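You operate a simulated robot arm through the tools that you are given. There is no shell and no other tool. Be economical: measure what you need, move in short steps, check, and stop when the job is done.

You are at the controls of a simulated robot arm. One attempt, no reset.

## Task
Change the belt for the size named on the drive box and tension it into the green.
Fine: red knob loose and star knob fully loose before the change; old belt on the clear part of the bench; red knob tight at the end.

The check looks at the end state, three seconds after you hand in, the way a careful person would. Anything else that was tipped, shoved, dropped, spilled or broken makes it a failure.

## Robot
A 6-joint arm with a two-finger parallel gripper, fixed in place. Base frame: the origin is at the foot of the arm, x ahead of it, y to its left, z up; the work surface is at about z = 0. Units: mm, degrees, N and s.
With the tool pointing down near the work surface it reaches from about 140 to 580 mm from the base axis. Its first joint turns from -66.0 to 66.0 degrees. Payload 2.1 kg.
The tool frame sits at the grasp point between the pads (the TCP): z along the fingers, y along the line on which they close. The tips reach 30 mm beyond it. The gripper opens to 94 mm. The fingers are 28 mm wide and 10 mm thick; the gripper's body (50 by 96 mm) begins 55 mm behind the TCP.
Orientation is told as [roll, pitch, yaw] about the base's x, y, z axes, in that order, counted from this pose: with the fingers straight down and closing along the base's y, the tool's x points along the base's -x, its y along +y and its z along -z.

## Interface
- The arm moves only by the tool nudge_tool. Its argument "moves" is a list of rows, each a list of 7 numbers: the finger opening in mm, from 0 to 94, then the shift along the tool's x, y, z in mm, then the turn, a rotation vector about the tool's x, y, z in degrees. In form: [[gripper, tx, ty, tz, wx, wy, wz], ...]. A call has 1 to 8 rows; each row is the pose to reach, as a shift and turn from the pose commanded when the call began, along the tool's axes at that moment. Rows are played at 5 a second. More than 50 mm and 8.6 degrees between two rows, or a gripper value outside its range, and nothing of the call is played. A pose out of reach is approached as far as the arm can. The call stops where the force on the tool passes 40 N (or 10 N more than at its start, if that is more) or the arm is blocked; 0.2 s more then pass. Each finger travels about 72 mm/s and halts on what it meets, pressing with about 31 N; the grip force reading is that of the motor and also rises with nothing between the fingers. The clock runs only during rows and for 0.2 s after the last one: add rows that repeat a pose to give the fingers time. The reply holds the time, the measured pose of the TCP, the force on the tool along the base axes, the opening and the grip force, in the units named above and with some noise, with the torque about the TCP (base axes, N m) and any sound that the robot's microphone picked up, and new pictures: "show" is both (left out), scene, wrist or none.
- Cameras (640 x 400 px; columns grow to the right, rows downward): "scene" is fixed at [55.6, -372.1, 484]; the picture's right is [0.78, -0.63, 0.00], its down [-0.36, -0.45, -0.82] and it looks along [0.52, 0.64, -0.58] (base axes); focal length 214 px, centre (320, 200). "wrist" rides on the gripper at [76, 14, -102] in the tool frame; the picture's right is [-0.18, 0.98, 0.00], its down [-0.75, -0.14, -0.64] and it looks along [-0.63, -0.12, 0.77] (tool axes); focal length 243 px, centre (320, 200). There is no depth. A picture from a camera that has moved, and an enlarged one, comes with that camera's place and axes in the base frame and with its lens.
- enlarge(camera, box): a new picture of the part [left, top, right, bottom] of that camera's present view, enlarged. No time passes.
- hand_in(): hands the job in; it is judged then, once.

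Go step by step. Nothing tells you positions but the pictures and the camera data: compare them with the known pose of the tool, close in by small moves and look again before you grip or let go. The budget is 120 turns and 200 pictures, counting those below and the enlarged ones. Unless the task says otherwise, let go and move clear before handing in, and close with one line.

The tools are called after "Request:" by a JSON object that holds its "api" and its "payload". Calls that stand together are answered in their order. nudge_tool: Moves the arm, as the interface text tells. Its arguments: {"type":"object","properties":{"moves":{"type":"array","items":{"type":"array","items":{"type":"number"}}},"show":{"type":"string","enum":["both","scene","wrist","none"]}},"required":["moves"]} The other tools are called the same way: enlarge (camera, box) takes an enlarged picture of a part of a camera's view; hand_in () hands the job in.

At the start:

```text
t: 0.0
eef_pos: [273.7, 53.4, 392.9]
orientation: [0.0, 0.0, 0.1]
ft_force: [0.2, 0.0, 0.4]
wrist_torque: [0.01, 0.0, 0.02]
gripper_width: 93.9
grasp_force: 0.0
```

scene: 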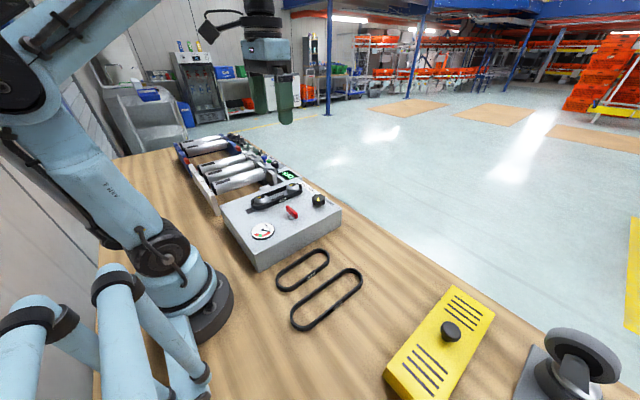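
wrist: 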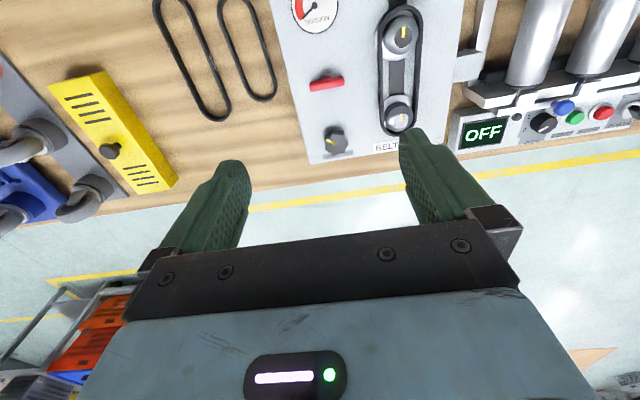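

I see a drive box with two pulleys and a belt, a red knob, a black star knob, a gauge, and two spare belts on the bench. I'll enlarge for details first.

Request:
{"api": "enlarge", "payload": {"camera": "scene", "box": [200, 150, 380, 340]}}

Request:
{"api": "enlarge", "payload": {"camera": "wrist", "box": [260, 0, 500, 170]}}

Request:
{"api": "enlarge", "payload": {"camera": "scene", "box": [230, 170, 350, 250]}}

```text
2.11 times, centred on (290, 245) of scene
camera zoom: at [55.6, -372.1, 484.0], right [0.78, -0.63, 0.0], down [-0.36, -0.45, -0.82], along [0.52, 0.64, -0.58], focal length 452 px, centre (383, 105)
```

zoom: 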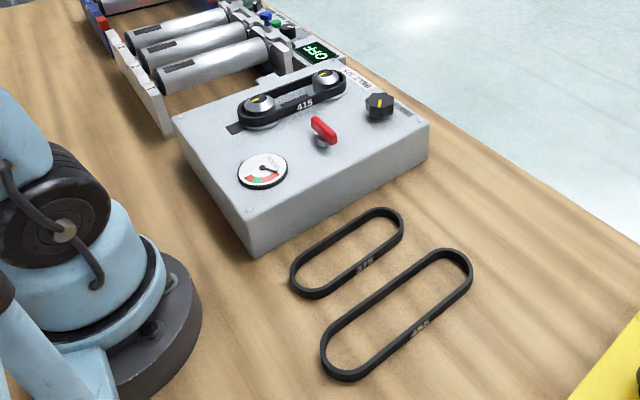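

```text
2.35 times, centred on (380, 85) of wrist
camera zoom: at [197.1, 68.0, 496.2], right [0.18, 0.98, 0.0], down [0.75, -0.14, 0.64], along [0.63, -0.12, -0.77], focal length 571 px, centre (179, 471)
```

zoom: 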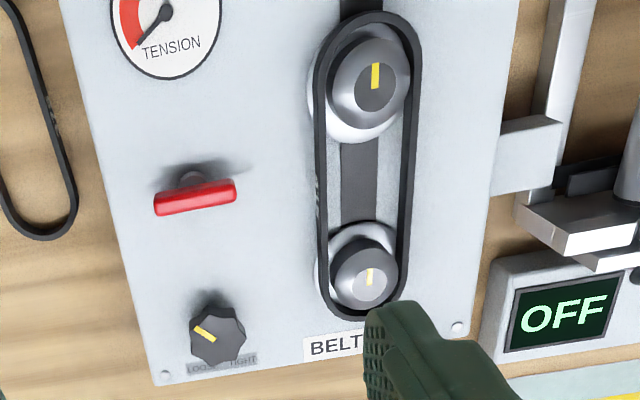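

```text
5.00 times, centred on (290, 210) of scene
camera zoom: at [55.6, -372.1, 484.0], right [0.78, -0.63, 0.0], down [-0.36, -0.45, -0.82], along [0.52, 0.64, -0.58], focal length 1072 px, centre (470, 150)
```

zoom: 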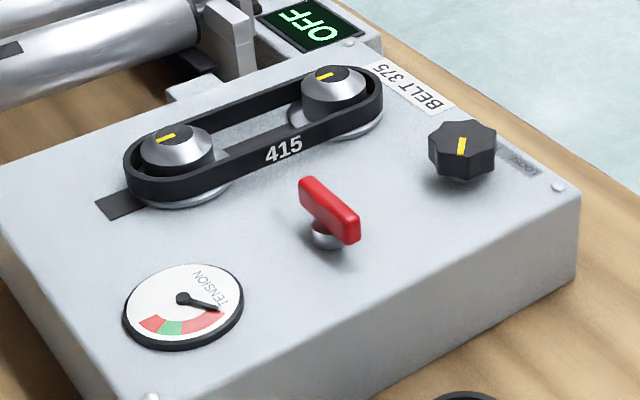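

The box asks for BELT 375; 415 is fitted, and the 375 is the smaller spare. I'll take a closer look from over the box.

Request:
{"api": "nudge_tool", "payload": {"moves": [[94, 15, 19, 30, 0, 0, 0], [94, 30, 38, 60, 0, 0, 0], [94, 44, 57, 93, 0, 0, 0]], "show": "both"}}

```text
t: 0.8
eef_pos: [228.7, 114.2, 296.2]
orientation: [0.0, 0.1, -0.1]
ft_force: [-0.5, 0.1, 1.0]
wrist_torque: [-0.03, -0.01, -0.01]
gripper_width: 94.0
grasp_force: 0.0
camera wrist: at [152.8, 127.2, 400.1], right [0.18, 0.98, 0.0], down [0.75, -0.14, 0.64], along [0.63, -0.12, -0.77], focal length 243 px, centre (320, 200)
```

scene: 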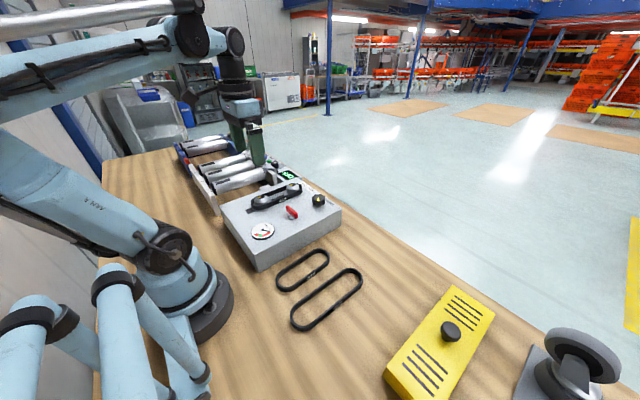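
wrist: 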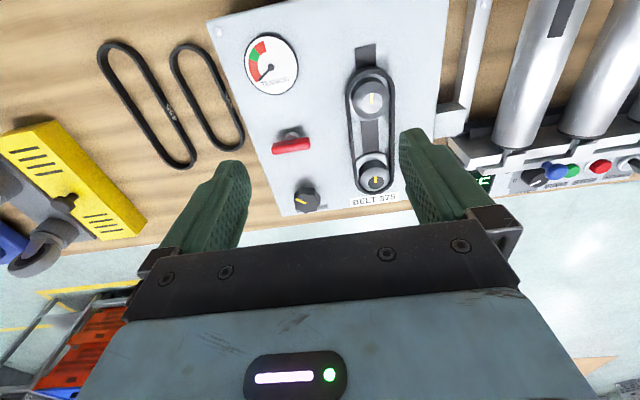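

Request:
{"api": "enlarge", "payload": {"camera": "wrist", "box": [210, 20, 450, 220]}}

Request:
{"api": "enlarge", "payload": {"camera": "wrist", "box": [90, 30, 270, 180]}}

Request:
{"api": "enlarge", "payload": {"camera": "wrist", "box": [270, 150, 410, 220]}}

```text
2.00 times, centred on (330, 120) of wrist
camera zoom: at [152.8, 127.2, 400.1], right [0.18, 0.98, 0.0], down [0.75, -0.14, 0.64], along [0.63, -0.12, -0.77], focal length 485 px, centre (300, 360)
```

zoom: 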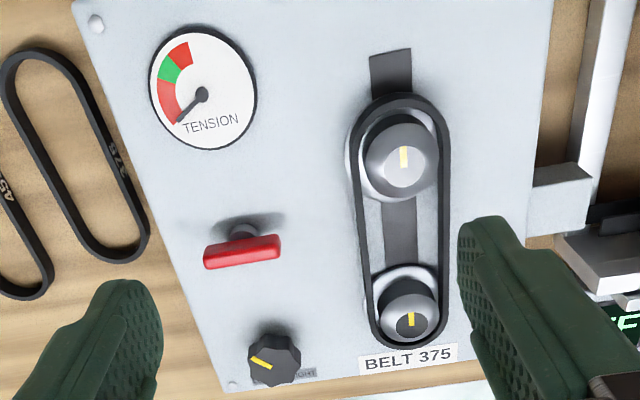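

```text
2.67 times, centred on (180, 105) of wrist
camera zoom: at [152.8, 127.2, 400.1], right [0.18, 0.98, 0.0], down [0.75, -0.14, 0.64], along [0.63, -0.12, -0.77], focal length 647 px, centre (693, 453)
```

zoom: 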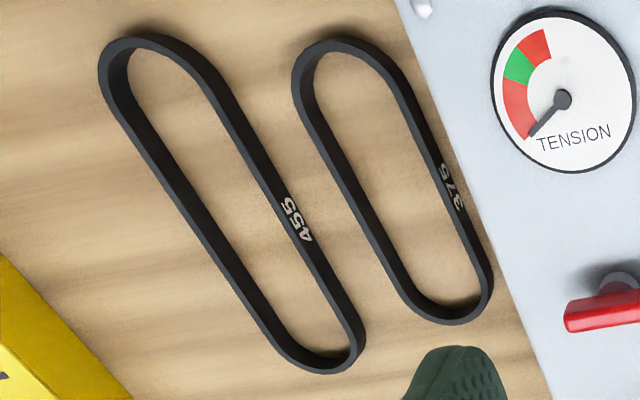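

```text
4.57 times, centred on (340, 185) of wrist
camera zoom: at [152.8, 127.2, 400.1], right [0.18, 0.98, 0.0], down [0.75, -0.14, 0.64], along [0.63, -0.12, -0.77], focal length 1109 px, centre (229, 269)
```

zoom: 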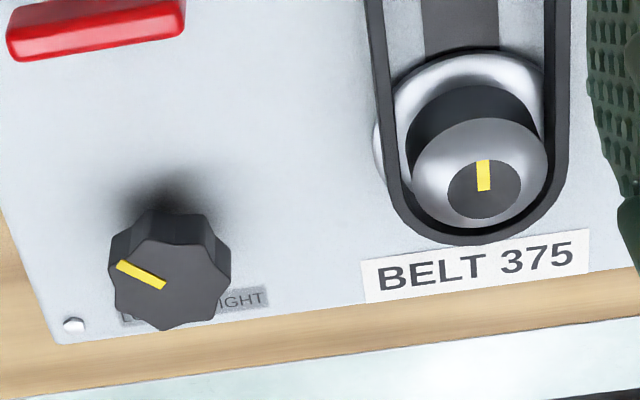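

The belt named is 375 and the tension gauge reads at its low end. First I go above the red T-handle (about 300, 58, 97), turning the tool to grip across its bar.

Request:
{"api": "nudge_tool", "payload": {"moves": [[94, -9, -7, 10, 0, 0, 8], [94, -18, -14, 20, 0, 0, 16], [94, -27, -21, 30, 0, 0, 24], [94, -36, -28, 40, 0, 0, 32], [94, -45, -35, 50, 0, 0, 40], [94, -54, -42, 60, 0, 0, 48], [94, -63, -49, 70, 0, 0, 56], [94, -71, -56, 80, 0, 0, 64]], "show": "none"}}

Request:
{"api": "nudge_tool", "payload": {"moves": [[94, 0, 0, 0, 0, 0, 8.5], [94, 0, 0, 0, 0, 0, 17], [94, 0, 0, 0, 0, 0, 26]], "show": "both"}}

```text
t: 2.6
eef_pos: [300.1, 55.2, 218.7]
orientation: [0.0, 0.0, -64.1]
ft_force: [0.4, 0.0, -0.4]
wrist_torque: [0.03, 0.02, -0.03]
gripper_width: 93.8
grasp_force: 0.1
```

```text
refused: row 3 steps farther than a row can; nothing moved
```

Above the handle with yaw -64; finishing the turn to -90.

Request:
{"api": "nudge_tool", "payload": {"moves": [[94, 0, 0, 0, 0, 0, 8.5], [94, 0, 0, 0, 0, 0, 17], [94, 0, 0, 0, 0, 0, 25.5]], "show": "both"}}

```text
t: 3.4
eef_pos: [301.5, 54.3, 219.4]
orientation: [0.0, 0.1, -89.7]
ft_force: [0.3, -0.7, -0.2]
wrist_torque: [0.0, 0.0, 0.04]
gripper_width: 93.9
grasp_force: 0.0
camera wrist: at [314.5, 129.9, 323.4], right [0.98, -0.18, 0.0], down [-0.14, -0.75, 0.64], along [-0.11, -0.63, -0.77], focal length 243 px, centre (320, 200)
```

scene: 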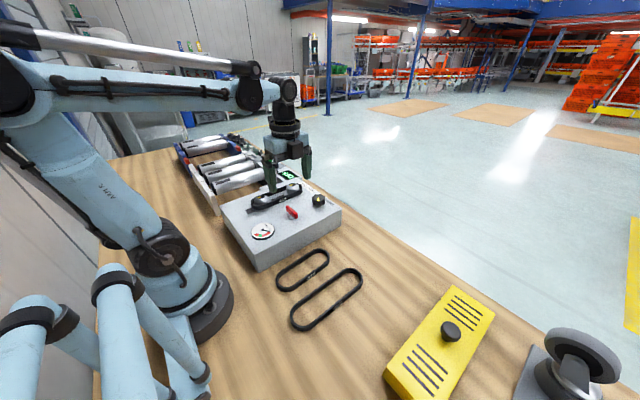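
wrist: 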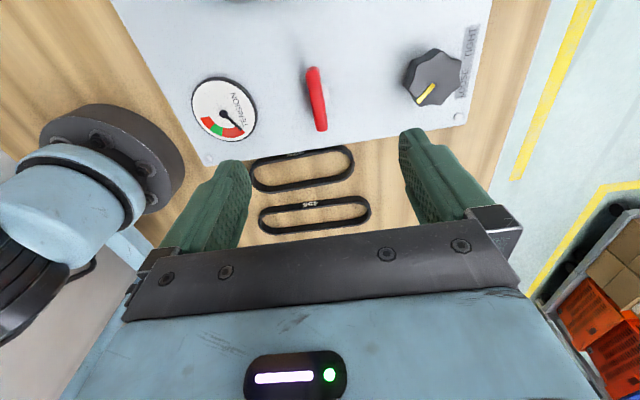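

Handle bar centre about (300, 59.5), top about z=97; descending with open fingers to check alignment.

Request:
{"api": "nudge_tool", "payload": {"moves": [[60, 5, -1.5, 30, 0, 0, 0], [60, 5, -1.5, 60, 0, 0, 0], [60, 5, -1.5, 90, 0, 0, 0], [60, 5, -1.5, 108, 0, 0, 0], [60, 5, -1.5, 112, 0, 0, 0]], "show": "both"}}

Request:
{"api": "enlarge", "payload": {"camera": "scene", "box": [230, 150, 350, 250]}}

```text
t: 4.6
eef_pos: [300.0, 61.5, 108.4]
orientation: [0.0, 0.1, -89.6]
ft_force: [0.0, 0.1, 0.9]
wrist_torque: [0.01, 0.05, 0.0]
gripper_width: 60.0
grasp_force: 0.1
camera wrist: at [312.6, 136.8, 212.7], right [0.98, -0.18, 0.0], down [-0.14, -0.75, 0.64], along [-0.11, -0.63, -0.77], focal length 243 px, centre (320, 200)
```

scene: 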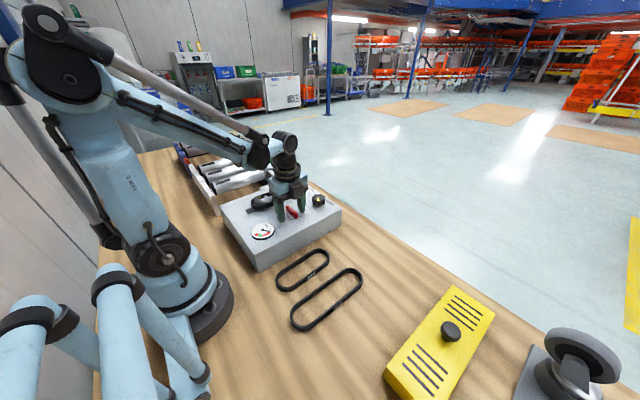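
wrist: 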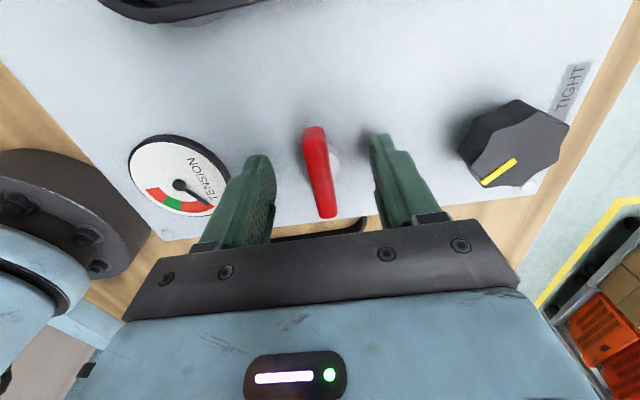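

```text
4.00 times, centred on (290, 200) of scene
camera zoom: at [55.6, -372.1, 484.0], right [0.78, -0.63, 0.0], down [-0.36, -0.45, -0.82], along [0.52, 0.64, -0.58], focal length 858 px, centre (440, 200)
```

zoom: 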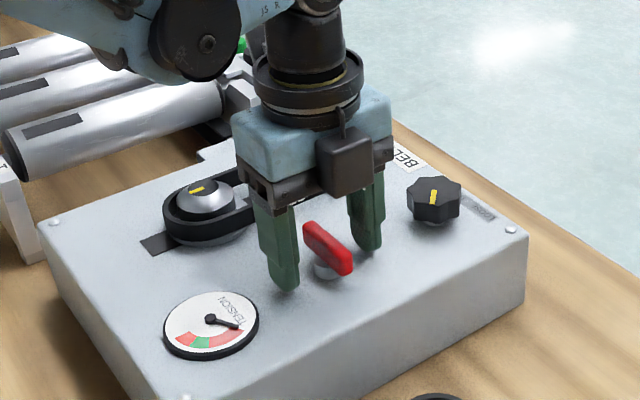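

The bar is between the fingers. Lower a bit and grip.

Request:
{"api": "nudge_tool", "payload": {"moves": [[60, -2, 0, 6, 0, 0, 0], [4, -2, 0, 6, 0, 0, 0], [4, -2, 0, 6, 0, 0, 0], [4, -2, 0, 6, 0, 0, 0], [4, -2, 0, 6, 0, 0, 0]], "show": "wrist"}}

```text
t: 5.1
eef_pos: [299.6, 59.7, 105.4]
orientation: [0.0, 0.1, -89.5]
ft_force: [-4.5, -0.8, 5.3]
wrist_torque: [-0.01, 0.24, -0.01]
gripper_width: 21.9
grasp_force: 3.6
stopped in row 2: the force on the tool passed its limit at 66 N (the readings are from after the stop); the commanded pose is now the measured one
camera wrist: at [313.4, 134.9, 208.3], right [0.98, -0.17, 0.0], down [-0.13, -0.76, 0.64], along [-0.11, -0.63, -0.77], focal length 243 px, centre (320, 200)
```

wrist: 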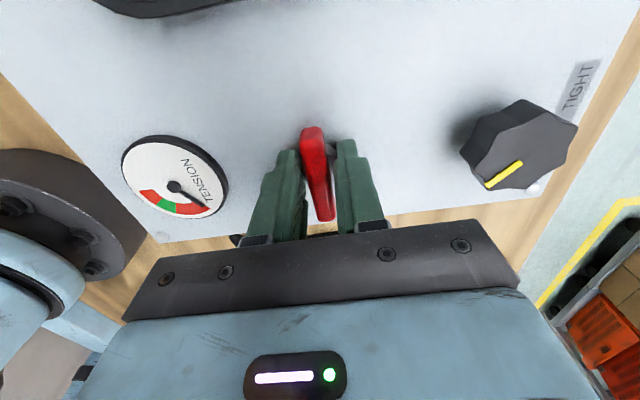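

Fingertips stopped at 22 mm, probably on the hub beneath the bar. Raise slightly and close slowly on the bar itself.

Request:
{"api": "nudge_tool", "payload": {"moves": [[34, 0, 0, 0, 0, 0, 0], [34, 0, 0, -9, 0, 0, 0], [22, 0, 0, -9, 0, 0, 0], [18, 0, 0, -9, 0, 0, 0], [14, 0, 0, -9, 0, 0, 0], [10, 0, 0, -9, 0, 0, 0], [6, 0, 0, -9, 0, 0, 0], [6, 0, 0, -9, 0, 0, 0]], "show": "wrist"}}

Request:
{"api": "enlarge", "payload": {"camera": "scene", "box": [230, 150, 350, 250]}}

```text
t: 6.9
eef_pos: [300.7, 57.7, 114.2]
orientation: [-0.1, 0.0, -89.5]
ft_force: [-5.4, -1.4, -4.9]
wrist_torque: [0.08, 0.1, 0.0]
gripper_width: 21.6
grasp_force: 45.2
camera wrist: at [313.3, 134.3, 217.5], right [0.98, -0.17, 0.0], down [-0.13, -0.76, 0.64], along [-0.11, -0.63, -0.77], focal length 243 px, centre (320, 200)
```

wrist: 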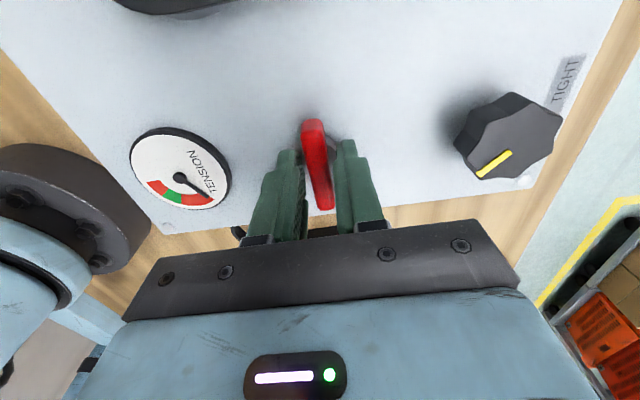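

```text
4.00 times, centred on (290, 200) of scene
camera zoom: at [55.7, -372.1, 484.0], right [0.78, -0.63, 0.0], down [-0.36, -0.45, -0.82], along [0.52, 0.64, -0.58], focal length 858 px, centre (440, 200)
```

zoom: 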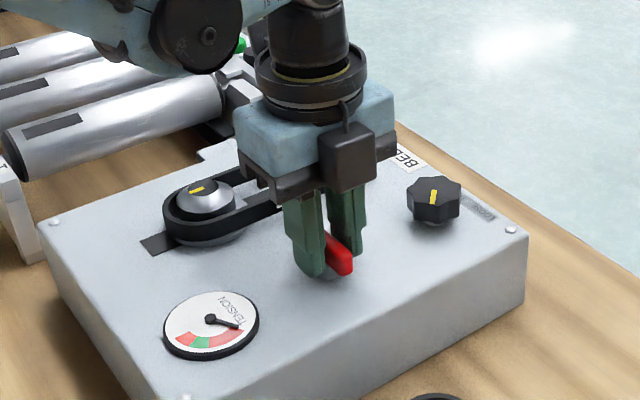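

Still closing at 21.6 mm, apparently on the hub; raise another 8 mm so only the bar is between the pads.

Request:
{"api": "nudge_tool", "payload": {"moves": [[32, 0, 0, 0, 0, 0, 0], [32, -1, 0, -4, 0, 0, 0], [32, -1, 0, -8, 0, 0, 0], [22, -1, 0, -8, 0, 0, 0], [16, -1, 0, -8, 0, 0, 0], [10, -1, 0, -8, 0, 0, 0], [6, -1, 0, -8, 0, 0, 0], [6, -1, 0, -8, 0, 0, 0]], "show": "wrist"}}

Request:
{"api": "enlarge", "payload": {"camera": "scene", "box": [260, 180, 330, 230]}}

```text
t: 8.7
eef_pos: [301.2, 57.8, 121.9]
orientation: [-0.2, 0.0, -89.5]
ft_force: [-11.5, -2.7, 7.1]
wrist_torque: [0.15, 0.12, 0.05]
gripper_width: 11.7
grasp_force: 45.1
camera wrist: at [313.6, 133.3, 225.0], right [0.98, -0.17, 0.0], down [-0.13, -0.76, 0.64], along [-0.11, -0.63, -0.77], focal length 243 px, centre (320, 200)
```

wrist: 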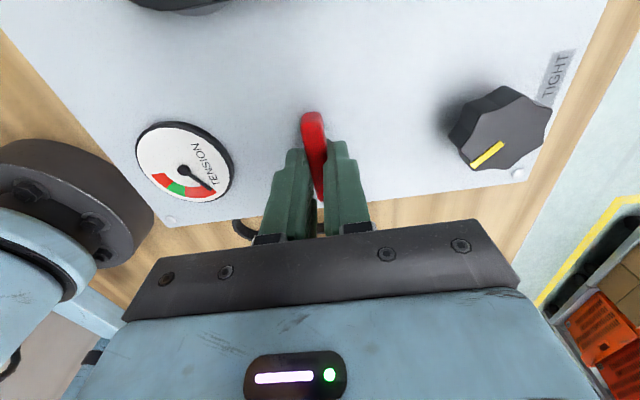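

```text
8.00 times, centred on (295, 205) of scene
camera zoom: at [55.6, -372.1, 484.0], right [0.78, -0.63, 0.0], down [-0.36, -0.45, -0.82], along [0.52, 0.64, -0.58], focal length 1716 px, centre (520, 160)
```

zoom: 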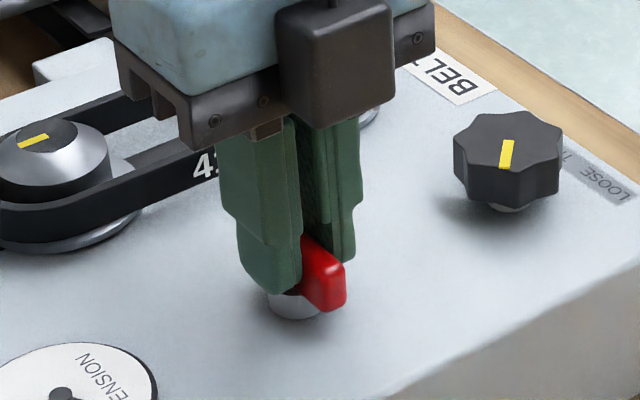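

Now gripping the bar (11.7 mm). Turn it counter-clockwise (seen from above) gently and watch the response.

Request:
{"api": "nudge_tool", "payload": {"moves": [[6, 0, -1, 0, 0, 0, -5], [6, 0, -1, 0, 0, 0, -10], [6, 0, -1, 0, 0, 0, -15], [6, 0, -1, 0, 0, 0, -20]], "show": "wrist"}}

```text
t: 9.7
eef_pos: [300.8, 57.7, 121.8]
orientation: [0.2, 0.1, -70.9]
ft_force: [-0.2, 0.8, -6.0]
wrist_torque: [-0.06, 0.29, 0.02]
gripper_width: 11.9
grasp_force: 44.4
stopped in row 4: the force on the tool passed its limit at 42 N (the readings are from after the stop); the commanded pose is now the measured one
camera wrist: at [288.4, 133.4, 225.2], right [0.99, 0.15, 0.01], down [0.11, -0.76, 0.64], along [0.1, -0.63, -0.77], focal length 243 px, centre (320, 200)
```

wrist: 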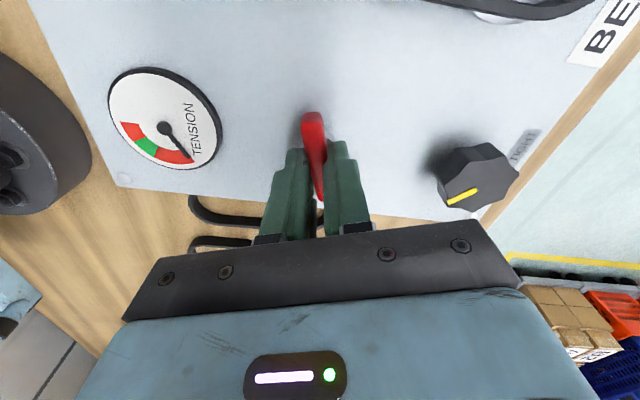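

The bar followed 19°. Continue, in small steps.

Request:
{"api": "nudge_tool", "payload": {"moves": [[6, 0, 0, 0, 0, 0, -3], [6, 0, 0, 0, 0, 0, -6], [6, 0, 0, 0, 0, 0, -9], [6, 0, 0, 0, 0, 0, -12], [6, 0, 0, 0, 0, 0, -12]], "show": "none"}}

```text
t: 10.9
eef_pos: [301.0, 58.0, 121.8]
orientation: [0.5, 0.1, -58.8]
ft_force: [5.1, 12.1, -27.9]
wrist_torque: [-0.52, -0.09, -0.01]
gripper_width: 11.8
grasp_force: 45.2
```

The vertical force is building up, so the handle is rising or sinking on its thread. I test with a small vertical move.

Request:
{"api": "nudge_tool", "payload": {"moves": [[6, 0, 0, -1, 0, 0, 0], [6, 0, 0, -1, 0, 0, 0]], "show": "wrist"}}

Request:
{"api": "enlarge", "payload": {"camera": "scene", "box": [260, 180, 330, 230]}}

```text
t: 11.2
eef_pos: [300.9, 57.7, 121.4]
orientation: [0.5, 0.1, -58.8]
ft_force: [0.3, 2.1, -5.7]
wrist_torque: [-0.19, 0.4, -0.02]
gripper_width: 11.8
grasp_force: 45.1
stopped in row 1: the force on the tool passed its limit at 43 N (the readings are from after the stop); the commanded pose is now the measured one
camera wrist: at [272.7, 129.2, 225.3], right [0.94, 0.35, 0.01], down [0.27, -0.72, 0.64], along [0.23, -0.6, -0.77], focal length 243 px, centre (320, 200)
```

wrist: 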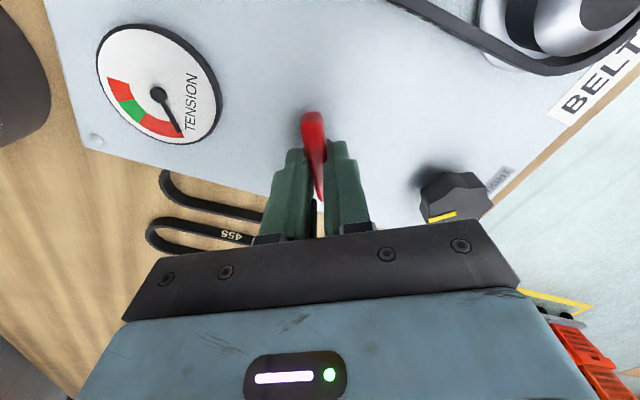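

```text
8.00 times, centred on (295, 205) of scene
camera zoom: at [55.7, -372.1, 484.0], right [0.78, -0.63, 0.0], down [-0.36, -0.45, -0.82], along [0.52, 0.64, -0.58], focal length 1716 px, centre (520, 160)
```

zoom: 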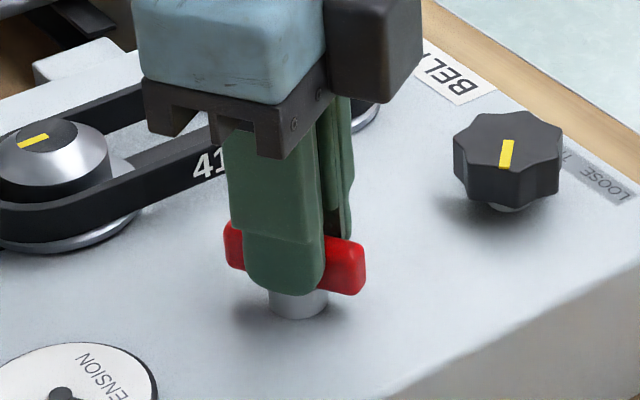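

The bar is now turned ~30° CCW with no torque stop yet. Continue turning in small steps.

Request:
{"api": "nudge_tool", "payload": {"moves": [[6, 0, 0, 0, 0, 0, -3], [6, 0, 0, 0, 0, 0, -6], [6, 0, 0, 0, 0, 0, -9], [6, 0, 0, 0, 0, 0, -12], [6, 0, 0, 0, 0, 0, -15]], "show": "none"}}

```text
t: 12.4
eef_pos: [301.1, 58.0, 121.9]
orientation: [0.5, 0.1, -43.7]
ft_force: [6.4, 7.2, -2.4]
wrist_torque: [0.12, 0.47, -0.02]
gripper_width: 11.5
grasp_force: 45.3
```

Request:
{"api": "nudge_tool", "payload": {"moves": [[6, 0, 0, 0, 0, 0, -4], [6, 0, 0, 0, 0, 0, -8], [6, 0, 0, 0, 0, 0, -12], [6, 0, 0, 0, 0, 0, -16], [6, 0, 0, 0, 0, 0, -20], [6, 0, 0, 0, 0, 0, -20]], "show": "wrist"}}

Request:
{"api": "enlarge", "payload": {"camera": "scene", "box": [260, 180, 330, 230]}}

```text
t: 13.3
eef_pos: [301.6, 58.8, 122.9]
orientation: [0.7, -0.2, -30.3]
ft_force: [1.9, 1.5, -5.9]
wrist_torque: [-0.41, 0.51, -0.02]
gripper_width: 11.8
grasp_force: 45.2
stopped in row 4: the force on the tool passed its limit at 40 N (the readings are from after the stop); the commanded pose is now the measured one
camera wrist: at [241.7, 107.8, 225.1], right [0.66, 0.76, 0.01], down [0.57, -0.51, 0.64], along [0.49, -0.41, -0.77], focal length 243 px, centre (320, 200)
```

wrist: 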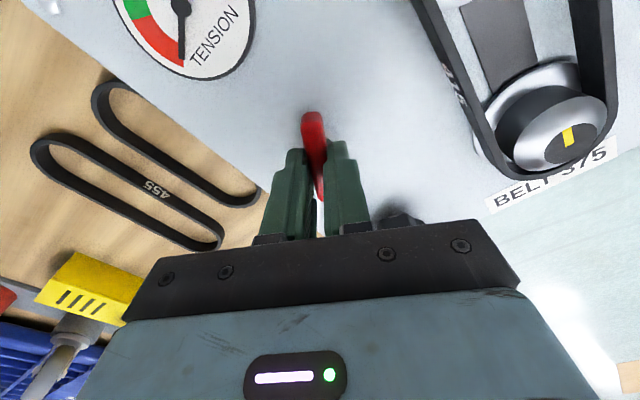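

```text
8.00 times, centred on (295, 205) of scene
camera zoom: at [55.6, -372.1, 484.0], right [0.78, -0.63, 0.0], down [-0.36, -0.45, -0.82], along [0.52, 0.64, -0.58], focal length 1716 px, centre (520, 160)
```

zoom: 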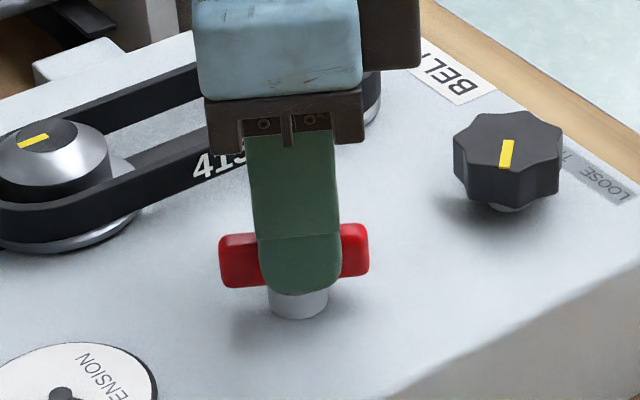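

60° turned so far and still moving. Continue.

Request:
{"api": "nudge_tool", "payload": {"moves": [[6, 0, 0, 0, 0, 0, -4], [6, 0, 0, 0, 0, 0, -8], [6, 0, 0, 0, 0, 0, -12], [6, 0, 0, 0, 0, 0, -15], [6, 0, 0, 0, 0, 0, -15]], "show": "none"}}

```text
t: 14.6
eef_pos: [303.2, 60.6, 122.3]
orientation: [0.8, -0.5, -15.2]
ft_force: [8.8, 13.3, -4.2]
wrist_torque: [-0.03, 1.03, -0.08]
gripper_width: 11.6
grasp_force: 44.6
```

Request:
{"api": "nudge_tool", "payload": {"moves": [[6, 0, 0, 0, 0, 0, -4], [6, 0, 0, 0, 0, 0, -8], [6, 0, 0, 0, 0, 0, -12], [6, 0, 0, 0, 0, 0, -15], [6, 0, 0, 0, 0, 0, -15]], "show": "wrist"}}

Request:
{"api": "enlarge", "payload": {"camera": "scene", "box": [260, 180, 330, 230]}}

```text
t: 15.8
eef_pos: [302.2, 60.1, 122.3]
orientation: [0.6, -0.7, -0.3]
ft_force: [10.3, 17.4, 23.4]
wrist_torque: [-0.12, -0.26, -0.03]
gripper_width: 11.5
grasp_force: 45.0
camera wrist: at [224.3, 72.6, 224.5], right [0.19, 0.98, 0.01], down [0.75, -0.15, 0.65], along [0.64, -0.11, -0.76], focal length 243 px, centre (320, 200)
```

wrist: 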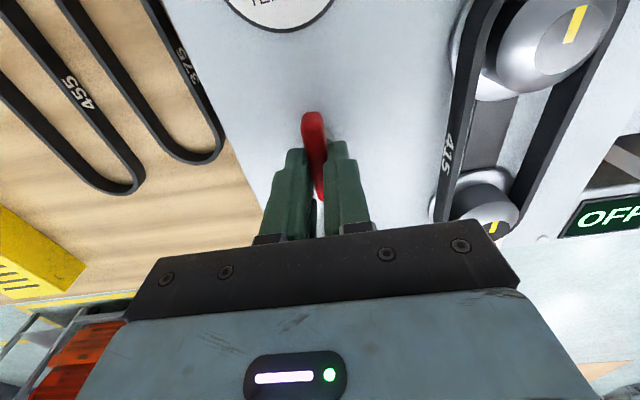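

```text
8.00 times, centred on (295, 205) of scene
camera zoom: at [55.6, -372.1, 484.0], right [0.78, -0.63, 0.0], down [-0.36, -0.45, -0.82], along [0.52, 0.64, -0.58], focal length 1716 px, centre (520, 160)
```

zoom: 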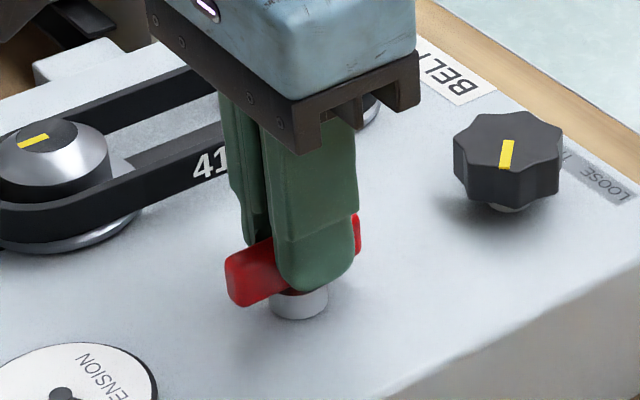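

90° turned with no stop yet. I re-grip to relieve side force, then try farther for an end stop.

Request:
{"api": "nudge_tool", "payload": {"moves": [[34, 0, 0, 0, 0, 0, 0], [34, 0, 0, 0, 0, 0, 0], [20, 0, 0, 0, 0, 0, 0], [6, 0, 0, 0, 0, 0, 0], [6, 0, 0, 0, 0, 0, 0], [6, 0, 0, 0, 0, 0, 0]], "show": "none"}}

Request:
{"api": "nudge_tool", "payload": {"moves": [[6, 0, 0, 0, 0, 0, -4], [6, 0, 0, 0, 0, 0, -8], [6, 0, 0, 0, 0, 0, -12], [6, 0, 0, 0, 0, 0, -16], [6, 0, 0, 0, 0, 0, -20], [6, 0, 0, 0, 0, 0, -20]], "show": "none"}}

```text
t: 17.1
eef_pos: [301.0, 60.2, 120.8]
orientation: [0.6, -0.6, -0.3]
ft_force: [-1.5, 11.2, -4.8]
wrist_torque: [-0.4, 0.03, -0.02]
gripper_width: 12.0
grasp_force: 44.9
```

```text
t: 18.6
eef_pos: [302.1, 59.6, 122.1]
orientation: [0.6, -0.9, 19.5]
ft_force: [19.2, 23.2, 7.5]
wrist_torque: [-0.07, 0.88, -1.93]
gripper_width: 21.7
grasp_force: 45.1
```

The torque rose and the pads were pried open: a stop at about 90°, so the red handle is fully loose. Release and rise.

Request:
{"api": "nudge_tool", "payload": {"moves": [[20, 0, 0, 0, 0, 0, 8], [24, 0, 0, 0, 0, 0, 16], [50, 0, 0, 0, 0, 0, 19], [50, 0, 0, 0, 0, 0, 19], [50, 0, 0, -40, 0, 0, 19], [50, 0, 0, -80, 0, 0, 19]], "show": "wrist"}}

Request:
{"api": "enlarge", "payload": {"camera": "scene", "box": [230, 160, 350, 240]}}

```text
t: 19.9
eef_pos: [302.8, 59.8, 203.6]
orientation: [0.5, -0.4, 0.7]
ft_force: [0.6, -0.1, 0.4]
wrist_torque: [0.01, 0.0, -0.03]
gripper_width: 49.8
grasp_force: 0.1
camera wrist: at [224.2, 71.9, 306.8], right [0.17, 0.98, 0.01], down [0.75, -0.14, 0.65], along [0.64, -0.1, -0.76], focal length 243 px, centre (320, 200)
```

wrist: 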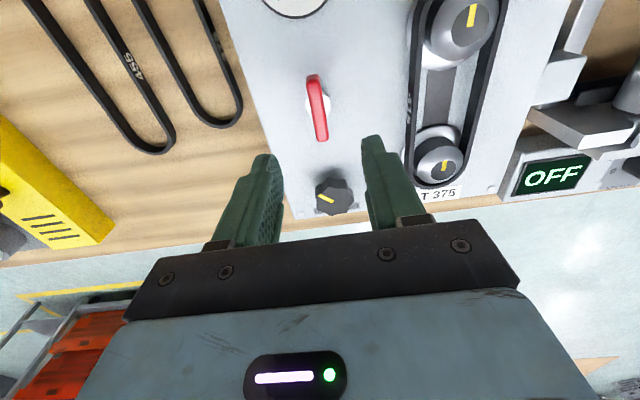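

```text
5.00 times, centred on (290, 200) of scene
camera zoom: at [55.6, -372.1, 484.0], right [0.78, -0.63, 0.0], down [-0.36, -0.45, -0.82], along [0.52, 0.64, -0.58], focal length 1072 px, centre (470, 200)
```

zoom: 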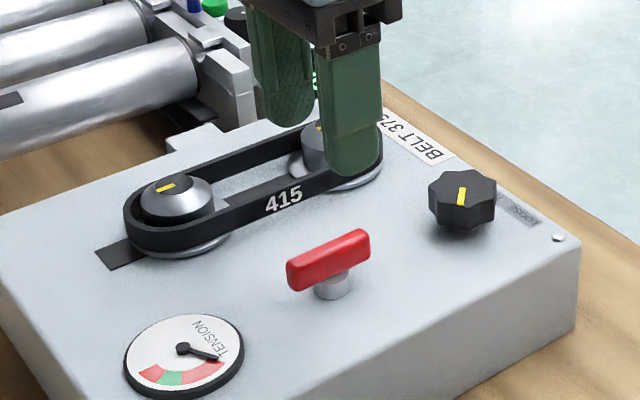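

Red handle is loose (turned to lie along x). Next, the star knob at about (397, 59); I straighten the tool and move over it, pre-turning clockwise so I can unwind CCW.

Request:
{"api": "nudge_tool", "payload": {"moves": [[70, -32, -1, 0, 0.5, 0.4, 0], [70, -64, -1, 0, 0.5, 0.4, 0], [70, -94, -2, 20, 0.5, 0.4, 0], [70, -94, -2, 40, 0.5, 0.4, 0]], "show": "none"}}

Request:
{"api": "nudge_tool", "payload": {"moves": [[70, 0, 0, 0, 0, 0, 8], [70, 0, 0, 0, 0, 0, 16], [70, 0, 0, 0, 0, 0, 24], [70, 0, 0, 0, 0, 0, 32], [70, 0, 0, 0, 0, 0, 40], [70, 0, 0, 0, 0, 0, 48], [70, 0, 0, 0, 0, 0, 56], [70, 0, 0, 0, 0, 0, 64]], "show": "both"}}

```text
t: 20.9
eef_pos: [396.0, 56.6, 163.0]
orientation: [0.0, -0.3, 0.8]
ft_force: [0.7, -0.8, -0.3]
wrist_torque: [0.01, -0.01, -0.03]
gripper_width: 70.3
grasp_force: 0.0
```

```text
t: 22.8
eef_pos: [394.5, 57.6, 163.1]
orientation: [0.2, -0.1, -63.5]
ft_force: [-0.3, -0.4, 0.7]
wrist_torque: [-0.03, -0.03, -0.01]
gripper_width: 69.8
grasp_force: 0.1
camera wrist: at [373.2, 131.4, 266.1], right [0.96, 0.27, 0.0], down [0.21, -0.74, 0.64], along [0.18, -0.62, -0.77], focal length 243 px, centre (320, 200)
```

scene: 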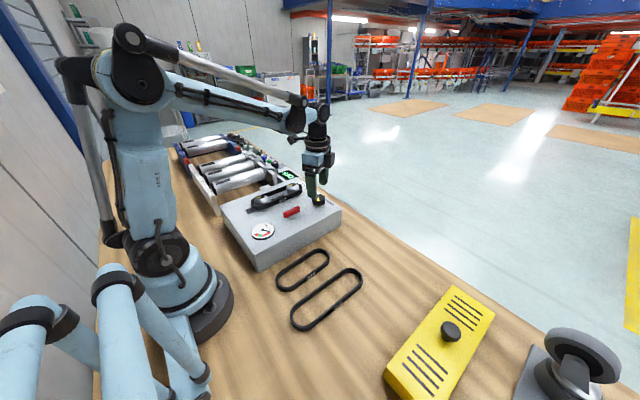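
wrist: 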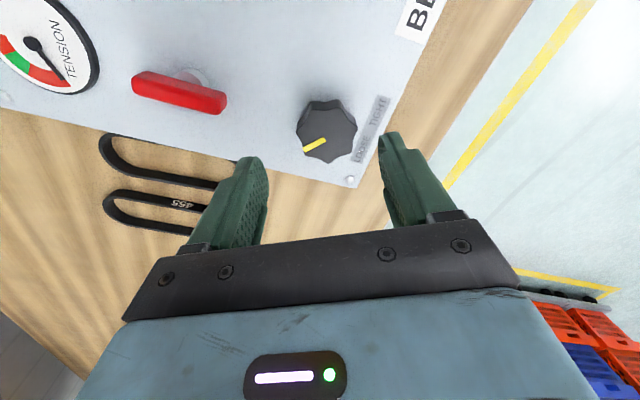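

Star knob centre about (400.5, 58). Descend around it.

Request:
{"api": "nudge_tool", "payload": {"moves": [[66, -2.2, 5.6, 20, 0, 0, 0], [66, -2.2, 5.6, 40, 0, 0, 0], [66, -2.2, 5.6, 52, 0, 0, 0], [66, -2.2, 5.6, 52, 0, 0, 0]], "show": "wrist"}}

Request:
{"api": "enlarge", "payload": {"camera": "scene", "box": [280, 160, 360, 220]}}

```text
t: 23.8
eef_pos: [402.3, 56.8, 111.0]
orientation: [0.2, -0.1, -63.3]
ft_force: [0.1, -0.1, -0.3]
wrist_torque: [0.02, 0.0, -0.01]
gripper_width: 66.1
grasp_force: 0.0
camera wrist: at [380.0, 130.8, 214.4], right [0.96, 0.28, 0.0], down [0.21, -0.74, 0.64], along [0.18, -0.62, -0.77], focal length 243 px, centre (320, 200)
```

wrist: 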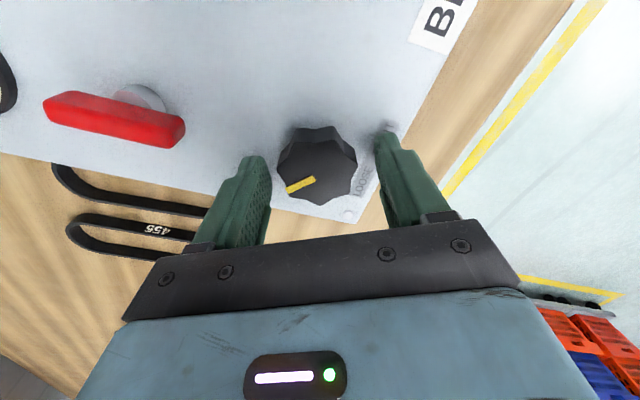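

```text
6.67 times, centred on (320, 190) of scene
camera zoom: at [55.6, -372.1, 484.0], right [0.78, -0.63, 0.0], down [-0.36, -0.45, -0.82], along [0.52, 0.64, -0.58], focal length 1430 px, centre (320, 267)
```

zoom: 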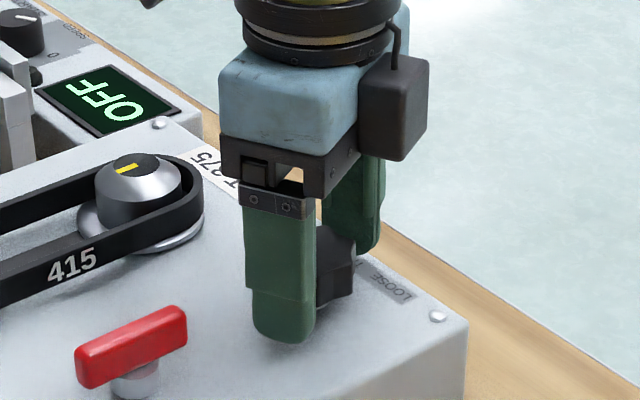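

Fingers straddle the knob. Close gently.

Request:
{"api": "nudge_tool", "payload": {"moves": [[56, 0, 0, 0, 0, 0, 0], [48, 0, 0, 0, 0, 0, 0], [44, 0, 0, 0, 0, 0, 0], [40, 0, 0, 0, 0, 0, 0], [36, 0, 0, 0, 0, 0, 0], [32, 0, 0, 0, 0, 0, 0], [30, 0, 0, 0, 0, 0, 0], [30, 0, 0, 0, 0, 0, 0]], "show": "wrist"}}

```text
t: 25.6
eef_pos: [402.0, 57.2, 111.0]
orientation: [0.0, 0.0, -63.3]
ft_force: [-3.7, -1.0, -1.2]
wrist_torque: [-0.12, 0.16, 0.03]
gripper_width: 43.1
grasp_force: 44.6
camera wrist: at [379.9, 130.8, 214.5], right [0.96, 0.28, 0.0], down [0.21, -0.74, 0.64], along [0.18, -0.62, -0.77], focal length 243 px, centre (320, 200)
```

wrist: 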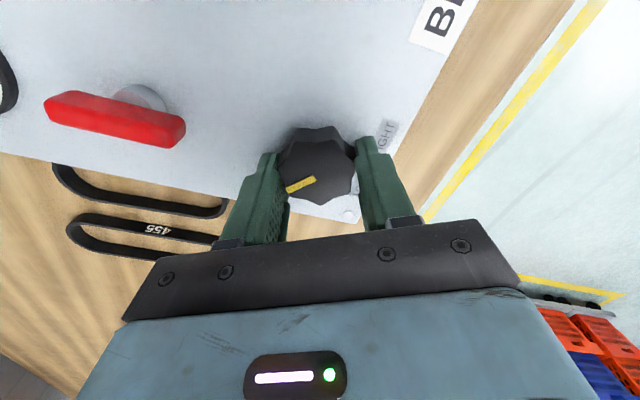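

Gripped well (43 mm). Turn counter-clockwise 40°.

Request:
{"api": "nudge_tool", "payload": {"moves": [[30, 0, 0, 0, 0, 0, -6], [30, 0, 0, 0, 0, 0, -12], [30, 0, 0, 0, 0, 0, -18], [30, 0, 0, 0, 0, 0, -24], [30, 0, 0, 0, 0, 0, -30], [30, 0, 0, 0, 0, 0, -36], [30, 0, 0, 0, 0, 0, -42], [30, 0, 0, 0, 0, 0, -42]], "show": "wrist"}}

Request:
{"api": "enlarge", "payload": {"camera": "scene", "box": [230, 160, 350, 240]}}

```text
t: 27.2
eef_pos: [403.2, 58.7, 112.6]
orientation: [0.5, -0.6, -21.4]
ft_force: [3.7, 1.7, -3.4]
wrist_torque: [-0.14, 0.53, 0.01]
gripper_width: 43.1
grasp_force: 45.1
stopped in row 8: the force on the tool passed its limit at 40 N (the readings are from after the stop); the commanded pose is now the measured one
camera wrist: at [335.7, 99.2, 214.2], right [0.53, 0.85, 0.01], down [0.64, -0.41, 0.65], along [0.55, -0.34, -0.76], focal length 243 px, centre (320, 200)
```

wrist: 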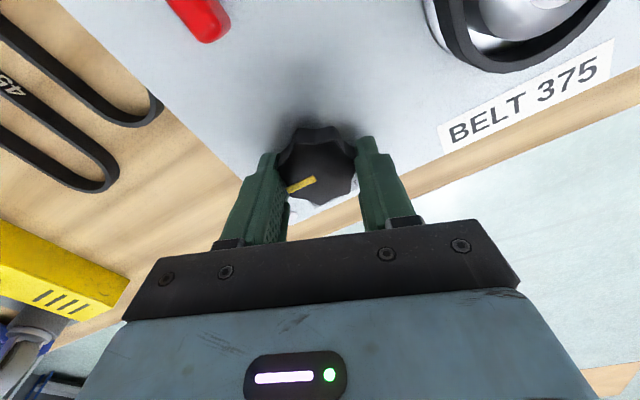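

```text
5.00 times, centred on (290, 200) of scene
camera zoom: at [55.6, -372.1, 484.0], right [0.78, -0.63, 0.0], down [-0.36, -0.45, -0.82], along [0.52, 0.64, -0.58], focal length 1072 px, centre (470, 200)
```

zoom: 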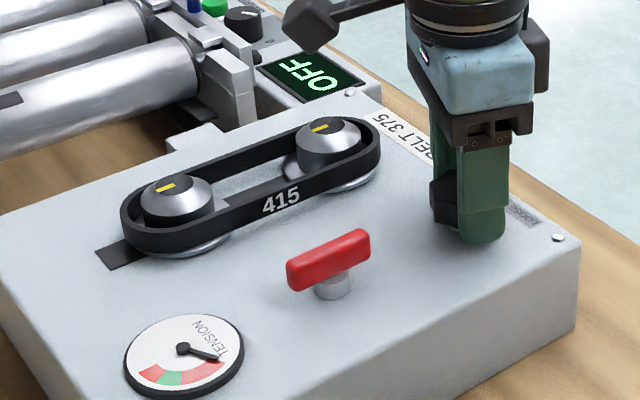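

Request:
{"api": "nudge_tool", "payload": {"moves": [[30, 0, 0, 0, 0, 0, -6], [30, 0, 0, 0, 0, 0, -12], [30, 0, 0, 0, 0, 0, -18], [30, 0, 0, 0, 0, 0, -24], [30, 0, 0, 0, 0, 0, -30], [30, 0, 0, 0, 0, 0, -30]], "show": "none"}}

Request:
{"api": "enlarge", "payload": {"camera": "scene", "box": [230, 160, 350, 240]}}

```text
t: 28.6
eef_pos: [402.4, 60.3, 111.6]
orientation: [0.5, -0.8, 8.8]
ft_force: [-0.6, 26.5, 9.4]
wrist_torque: [-0.32, -0.75, -0.04]
gripper_width: 43.2
grasp_force: 45.4
```

```text
5.00 times, centred on (290, 200) of scene
camera zoom: at [55.6, -372.0, 484.0], right [0.78, -0.63, 0.0], down [-0.36, -0.45, -0.82], along [0.52, 0.64, -0.58], focal length 1072 px, centre (470, 200)
```

zoom: 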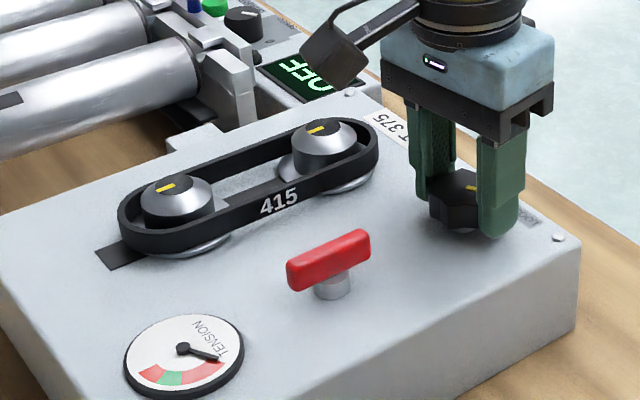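

CCW loosens: the far pulley is moving toward the near one. Re-grip to relieve the side load and continue.

Request:
{"api": "nudge_tool", "payload": {"moves": [[54, 0, 0, 0, 0, 0, 0], [54, 0, 0, 0, 0.4, 0.7, 0], [46, 0, 0, 0, 0.4, 0.7, 0], [40, 0, 0, 0, 0.4, 0.7, 0], [34, 0, 0, 0, 0.4, 0.7, 0], [30, 0, 0, 0, 0.4, 0.7, 0], [30, 0, 0, 0, 0.4, 0.7, 0]], "show": "none"}}

Request:
{"api": "nudge_tool", "payload": {"moves": [[30, 0, 0, 0, 0, 0, -6], [30, 0, 0, 0, 0, 0, -12], [30, 0, 0, 0, 0, 0, -18], [30, 0, 0, 0, 0, 0, -24], [30, 0, 0, 0, 0, 0, -30], [30, 0, 0, 0, 0, 0, -36], [30, 0, 0, 0, 0, 0, -42], [30, 0, 0, 0, 0, 0, -48]], "show": "none"}}

Request:
{"api": "enlarge", "payload": {"camera": "scene", "box": [230, 160, 350, 240]}}

```text
t: 30.2
eef_pos: [403.0, 60.1, 111.6]
orientation: [0.0, 0.0, 8.7]
ft_force: [-5.6, 26.7, -9.1]
wrist_torque: [-0.43, -0.02, -0.04]
gripper_width: 43.3
grasp_force: 45.1
```

```text
t: 31.1
eef_pos: [401.7, 60.9, 112.1]
orientation: [0.1, 0.0, 27.1]
ft_force: [0.8, 3.1, -3.7]
wrist_torque: [-0.32, 0.31, 0.01]
gripper_width: 43.0
grasp_force: 44.9
stopped in row 4: the force on the tool passed its limit at 40 N (the readings are from after the stop); the commanded pose is now the measured one
```

```text
5.00 times, centred on (290, 200) of scene
camera zoom: at [55.7, -372.1, 484.0], right [0.78, -0.63, 0.0], down [-0.36, -0.45, -0.82], along [0.52, 0.64, -0.58], focal length 1072 px, centre (470, 200)
```

zoom: 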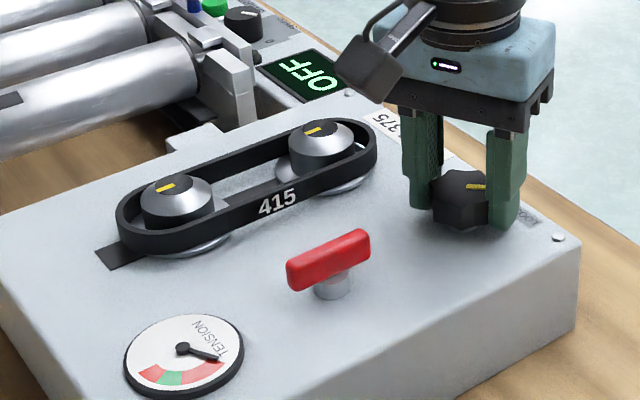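

Working; continue CCW.

Request:
{"api": "nudge_tool", "payload": {"moves": [[30, 0, 0, 0, 0, 0, -6], [30, 0, 0, 0, 0, 0, -12], [30, 0, 0, 0, 0, 0, -18], [30, 0, 0, 0, 0, 0, -24], [30, 0, 0, 0, 0, 0, -30], [30, 0, 0, 0, 0, 0, -36], [30, 0, 0, 0, 0, 0, -42], [30, 0, 0, 0, 0, 0, -48]], "show": "none"}}

Request:
{"api": "enlarge", "payload": {"camera": "scene", "box": [230, 160, 350, 240]}}

```text
t: 33.0
eef_pos: [400.5, 63.0, 112.7]
orientation: [0.7, -0.3, 74.9]
ft_force: [-0.1, 2.8, -1.3]
wrist_torque: [-0.48, -0.35, -0.3]
gripper_width: 42.4
grasp_force: 45.5
stopped in row 8: the force on the tool passed its limit at 40 N (the readings are from after the stop); the commanded pose is now the measured one
```

```text
5.00 times, centred on (290, 200) of scene
camera zoom: at [55.7, -372.1, 484.0], right [0.78, -0.63, 0.0], down [-0.36, -0.45, -0.82], along [0.52, 0.64, -0.58], focal length 1072 px, centre (470, 200)
```

zoom: 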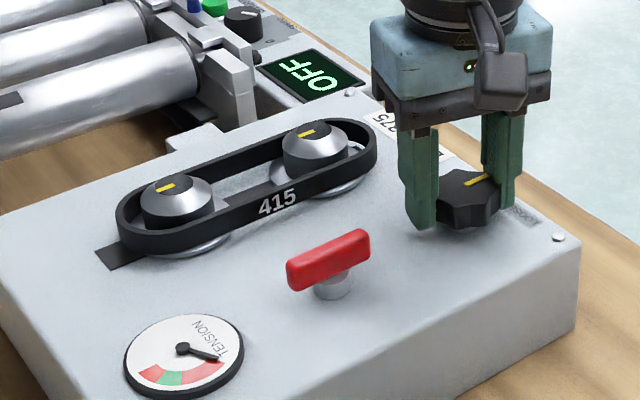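

Possibly near a stop (torque -0.3). I open, turn the wrist back 100° around the knob, and re-grip to confirm.

Request:
{"api": "nudge_tool", "payload": {"moves": [[64, 0, 0, 0, 0, 0, 0], [66, 0, 0, 0, 0, 0, 0], [66, 0, 0, 0, 0, 0, 8], [66, 0, 0, 0, 0, 0, 16], [66, 0, 0, 0, 0, 0, 24], [66, 0, 0, 0, 0, 0, 32], [66, 0, 0, 0, 0, 0, 40], [66, 0, 0, 0, 0, 0, 48]], "show": "none"}}

Request:
{"api": "nudge_tool", "payload": {"moves": [[66, 0, 0, 0, 0, 0, 8], [66, 0, 0, 0, 0, 0, 16], [66, 0, 0, 0, 0, 0, 24], [66, 0, 0, 0, 0, 0, 32], [66, 0, 0, 0, 0, 0, 40], [66, 0, 0, 0, 0, 0, 48], [66, 0, 0, 0, 0, 0, 48]], "show": "wrist"}}

Request:
{"api": "enlarge", "payload": {"camera": "scene", "box": [230, 160, 350, 240]}}

```text
t: 34.8
eef_pos: [399.7, 63.4, 113.0]
orientation: [0.6, 0.3, 26.9]
ft_force: [0.3, 0.3, 0.6]
wrist_torque: [-0.01, -0.02, -0.02]
gripper_width: 65.9
grasp_force: 0.1
```

```text
t: 36.4
eef_pos: [400.0, 63.1, 112.5]
orientation: [0.2, 0.7, -21.0]
ft_force: [0.5, 0.3, 0.4]
wrist_torque: [-0.01, -0.01, 0.04]
gripper_width: 65.8
grasp_force: 0.1
camera wrist: at [335.2, 102.5, 217.1], right [0.52, 0.85, 0.0], down [0.66, -0.41, 0.63], along [0.54, -0.33, -0.77], focal length 243 px, centre (320, 200)
```

wrist: 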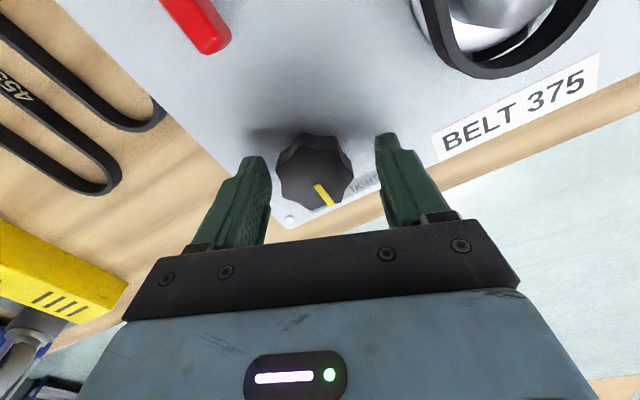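

```text
5.00 times, centred on (290, 200) of scene
camera zoom: at [55.6, -372.1, 484.0], right [0.78, -0.63, 0.0], down [-0.36, -0.45, -0.82], along [0.52, 0.64, -0.58], focal length 1072 px, centre (470, 200)
```

zoom: 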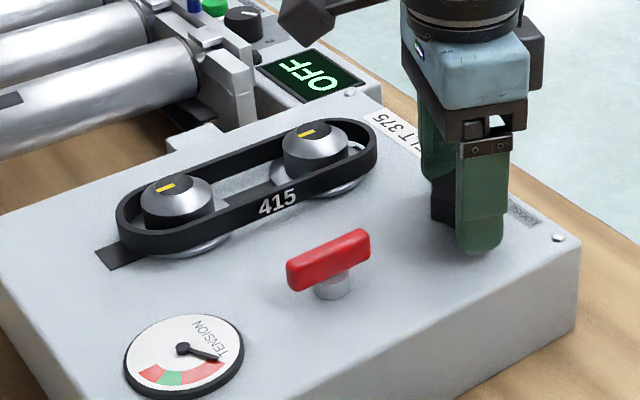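

Re-centre 3 mm, grip and continue CCW.

Request:
{"api": "nudge_tool", "payload": {"moves": [[60, 0, -3, 0, 0.5, -0.5, 0], [52, 0, -3, 0, 0.5, -0.5, 0], [46, 0, -3, 0, 0.5, -0.5, 0], [42, 0, -3, 0, 0.5, -0.5, 0], [38, 0, -3, 0, 0.5, -0.5, 0], [34, 0, -3, 0, 0.5, -0.5, 0], [30, 0, -3, 0, 0.5, -0.5, 0], [30, 0, -3, 0, 0.5, -0.5, 0]], "show": "none"}}

Request:
{"api": "nudge_tool", "payload": {"moves": [[30, 0, 0, 0, 0, 0, -6], [30, 0, 0, 0, 0, 0, -12], [30, 0, 0, 0, 0, 0, -18], [30, 0, 0, 0, 0, 0, -24], [30, 0, 0, 0, 0, 0, -30], [30, 0, 0, 0, 0, 0, -36], [30, 0, 0, 0, 0, 0, -42], [30, 0, 0, 0, 0, 0, -48]], "show": "none"}}

Request:
{"api": "enlarge", "payload": {"camera": "scene", "box": [230, 160, 350, 240]}}

```text
t: 38.2
eef_pos: [399.6, 60.9, 112.9]
orientation: [-0.2, 0.2, -20.7]
ft_force: [10.8, 16.7, -5.5]
wrist_torque: [0.37, -0.34, -0.08]
gripper_width: 43.1
grasp_force: 45.1
```

```text
t: 40.0
eef_pos: [398.0, 59.2, 112.4]
orientation: [-0.2, 0.4, 27.1]
ft_force: [0.3, -2.2, 9.9]
wrist_torque: [0.03, 0.03, -1.24]
gripper_width: 42.3
grasp_force: 45.0
```

```text
5.00 times, centred on (290, 200) of scene
camera zoom: at [55.6, -372.1, 484.0], right [0.78, -0.63, 0.0], down [-0.36, -0.45, -0.82], along [0.52, 0.64, -0.58], focal length 1072 px, centre (470, 200)
```

zoom: 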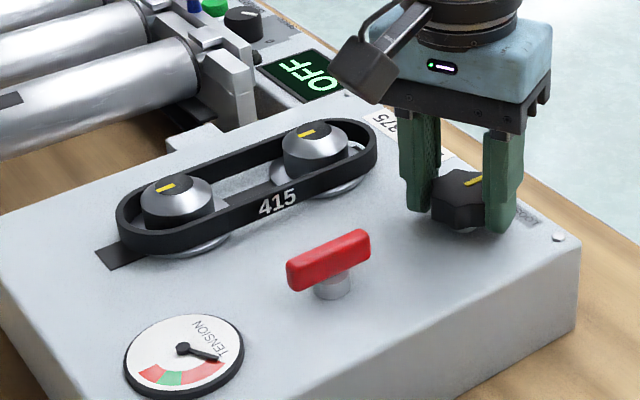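

The knob now resists (−1.24 N·m) without pulley motion: fully loose. Release and rise to survey the belt.

Request:
{"api": "nudge_tool", "payload": {"moves": [[48, 0, 0, 0, 0, 0, 3], [66, 0, 0, 0, 0, 0, 3], [66, 0, 0, 0, 0, 0, 3], [66, 0, 0, -40, 0, 0, 9], [66, 10, 0, -80, 0, 0, 16], [66, 30, 0, -120, 0, 0, 24], [66, 60, 10, -150, 0, 0, 27]], "show": "none"}}

```text
t: 41.6
eef_pos: [343.3, 41.5, 263.4]
orientation: [-0.2, 0.2, 0.0]
ft_force: [-0.5, 0.1, 0.0]
wrist_torque: [0.0, 0.01, 0.02]
gripper_width: 65.9
grasp_force: 0.0
```

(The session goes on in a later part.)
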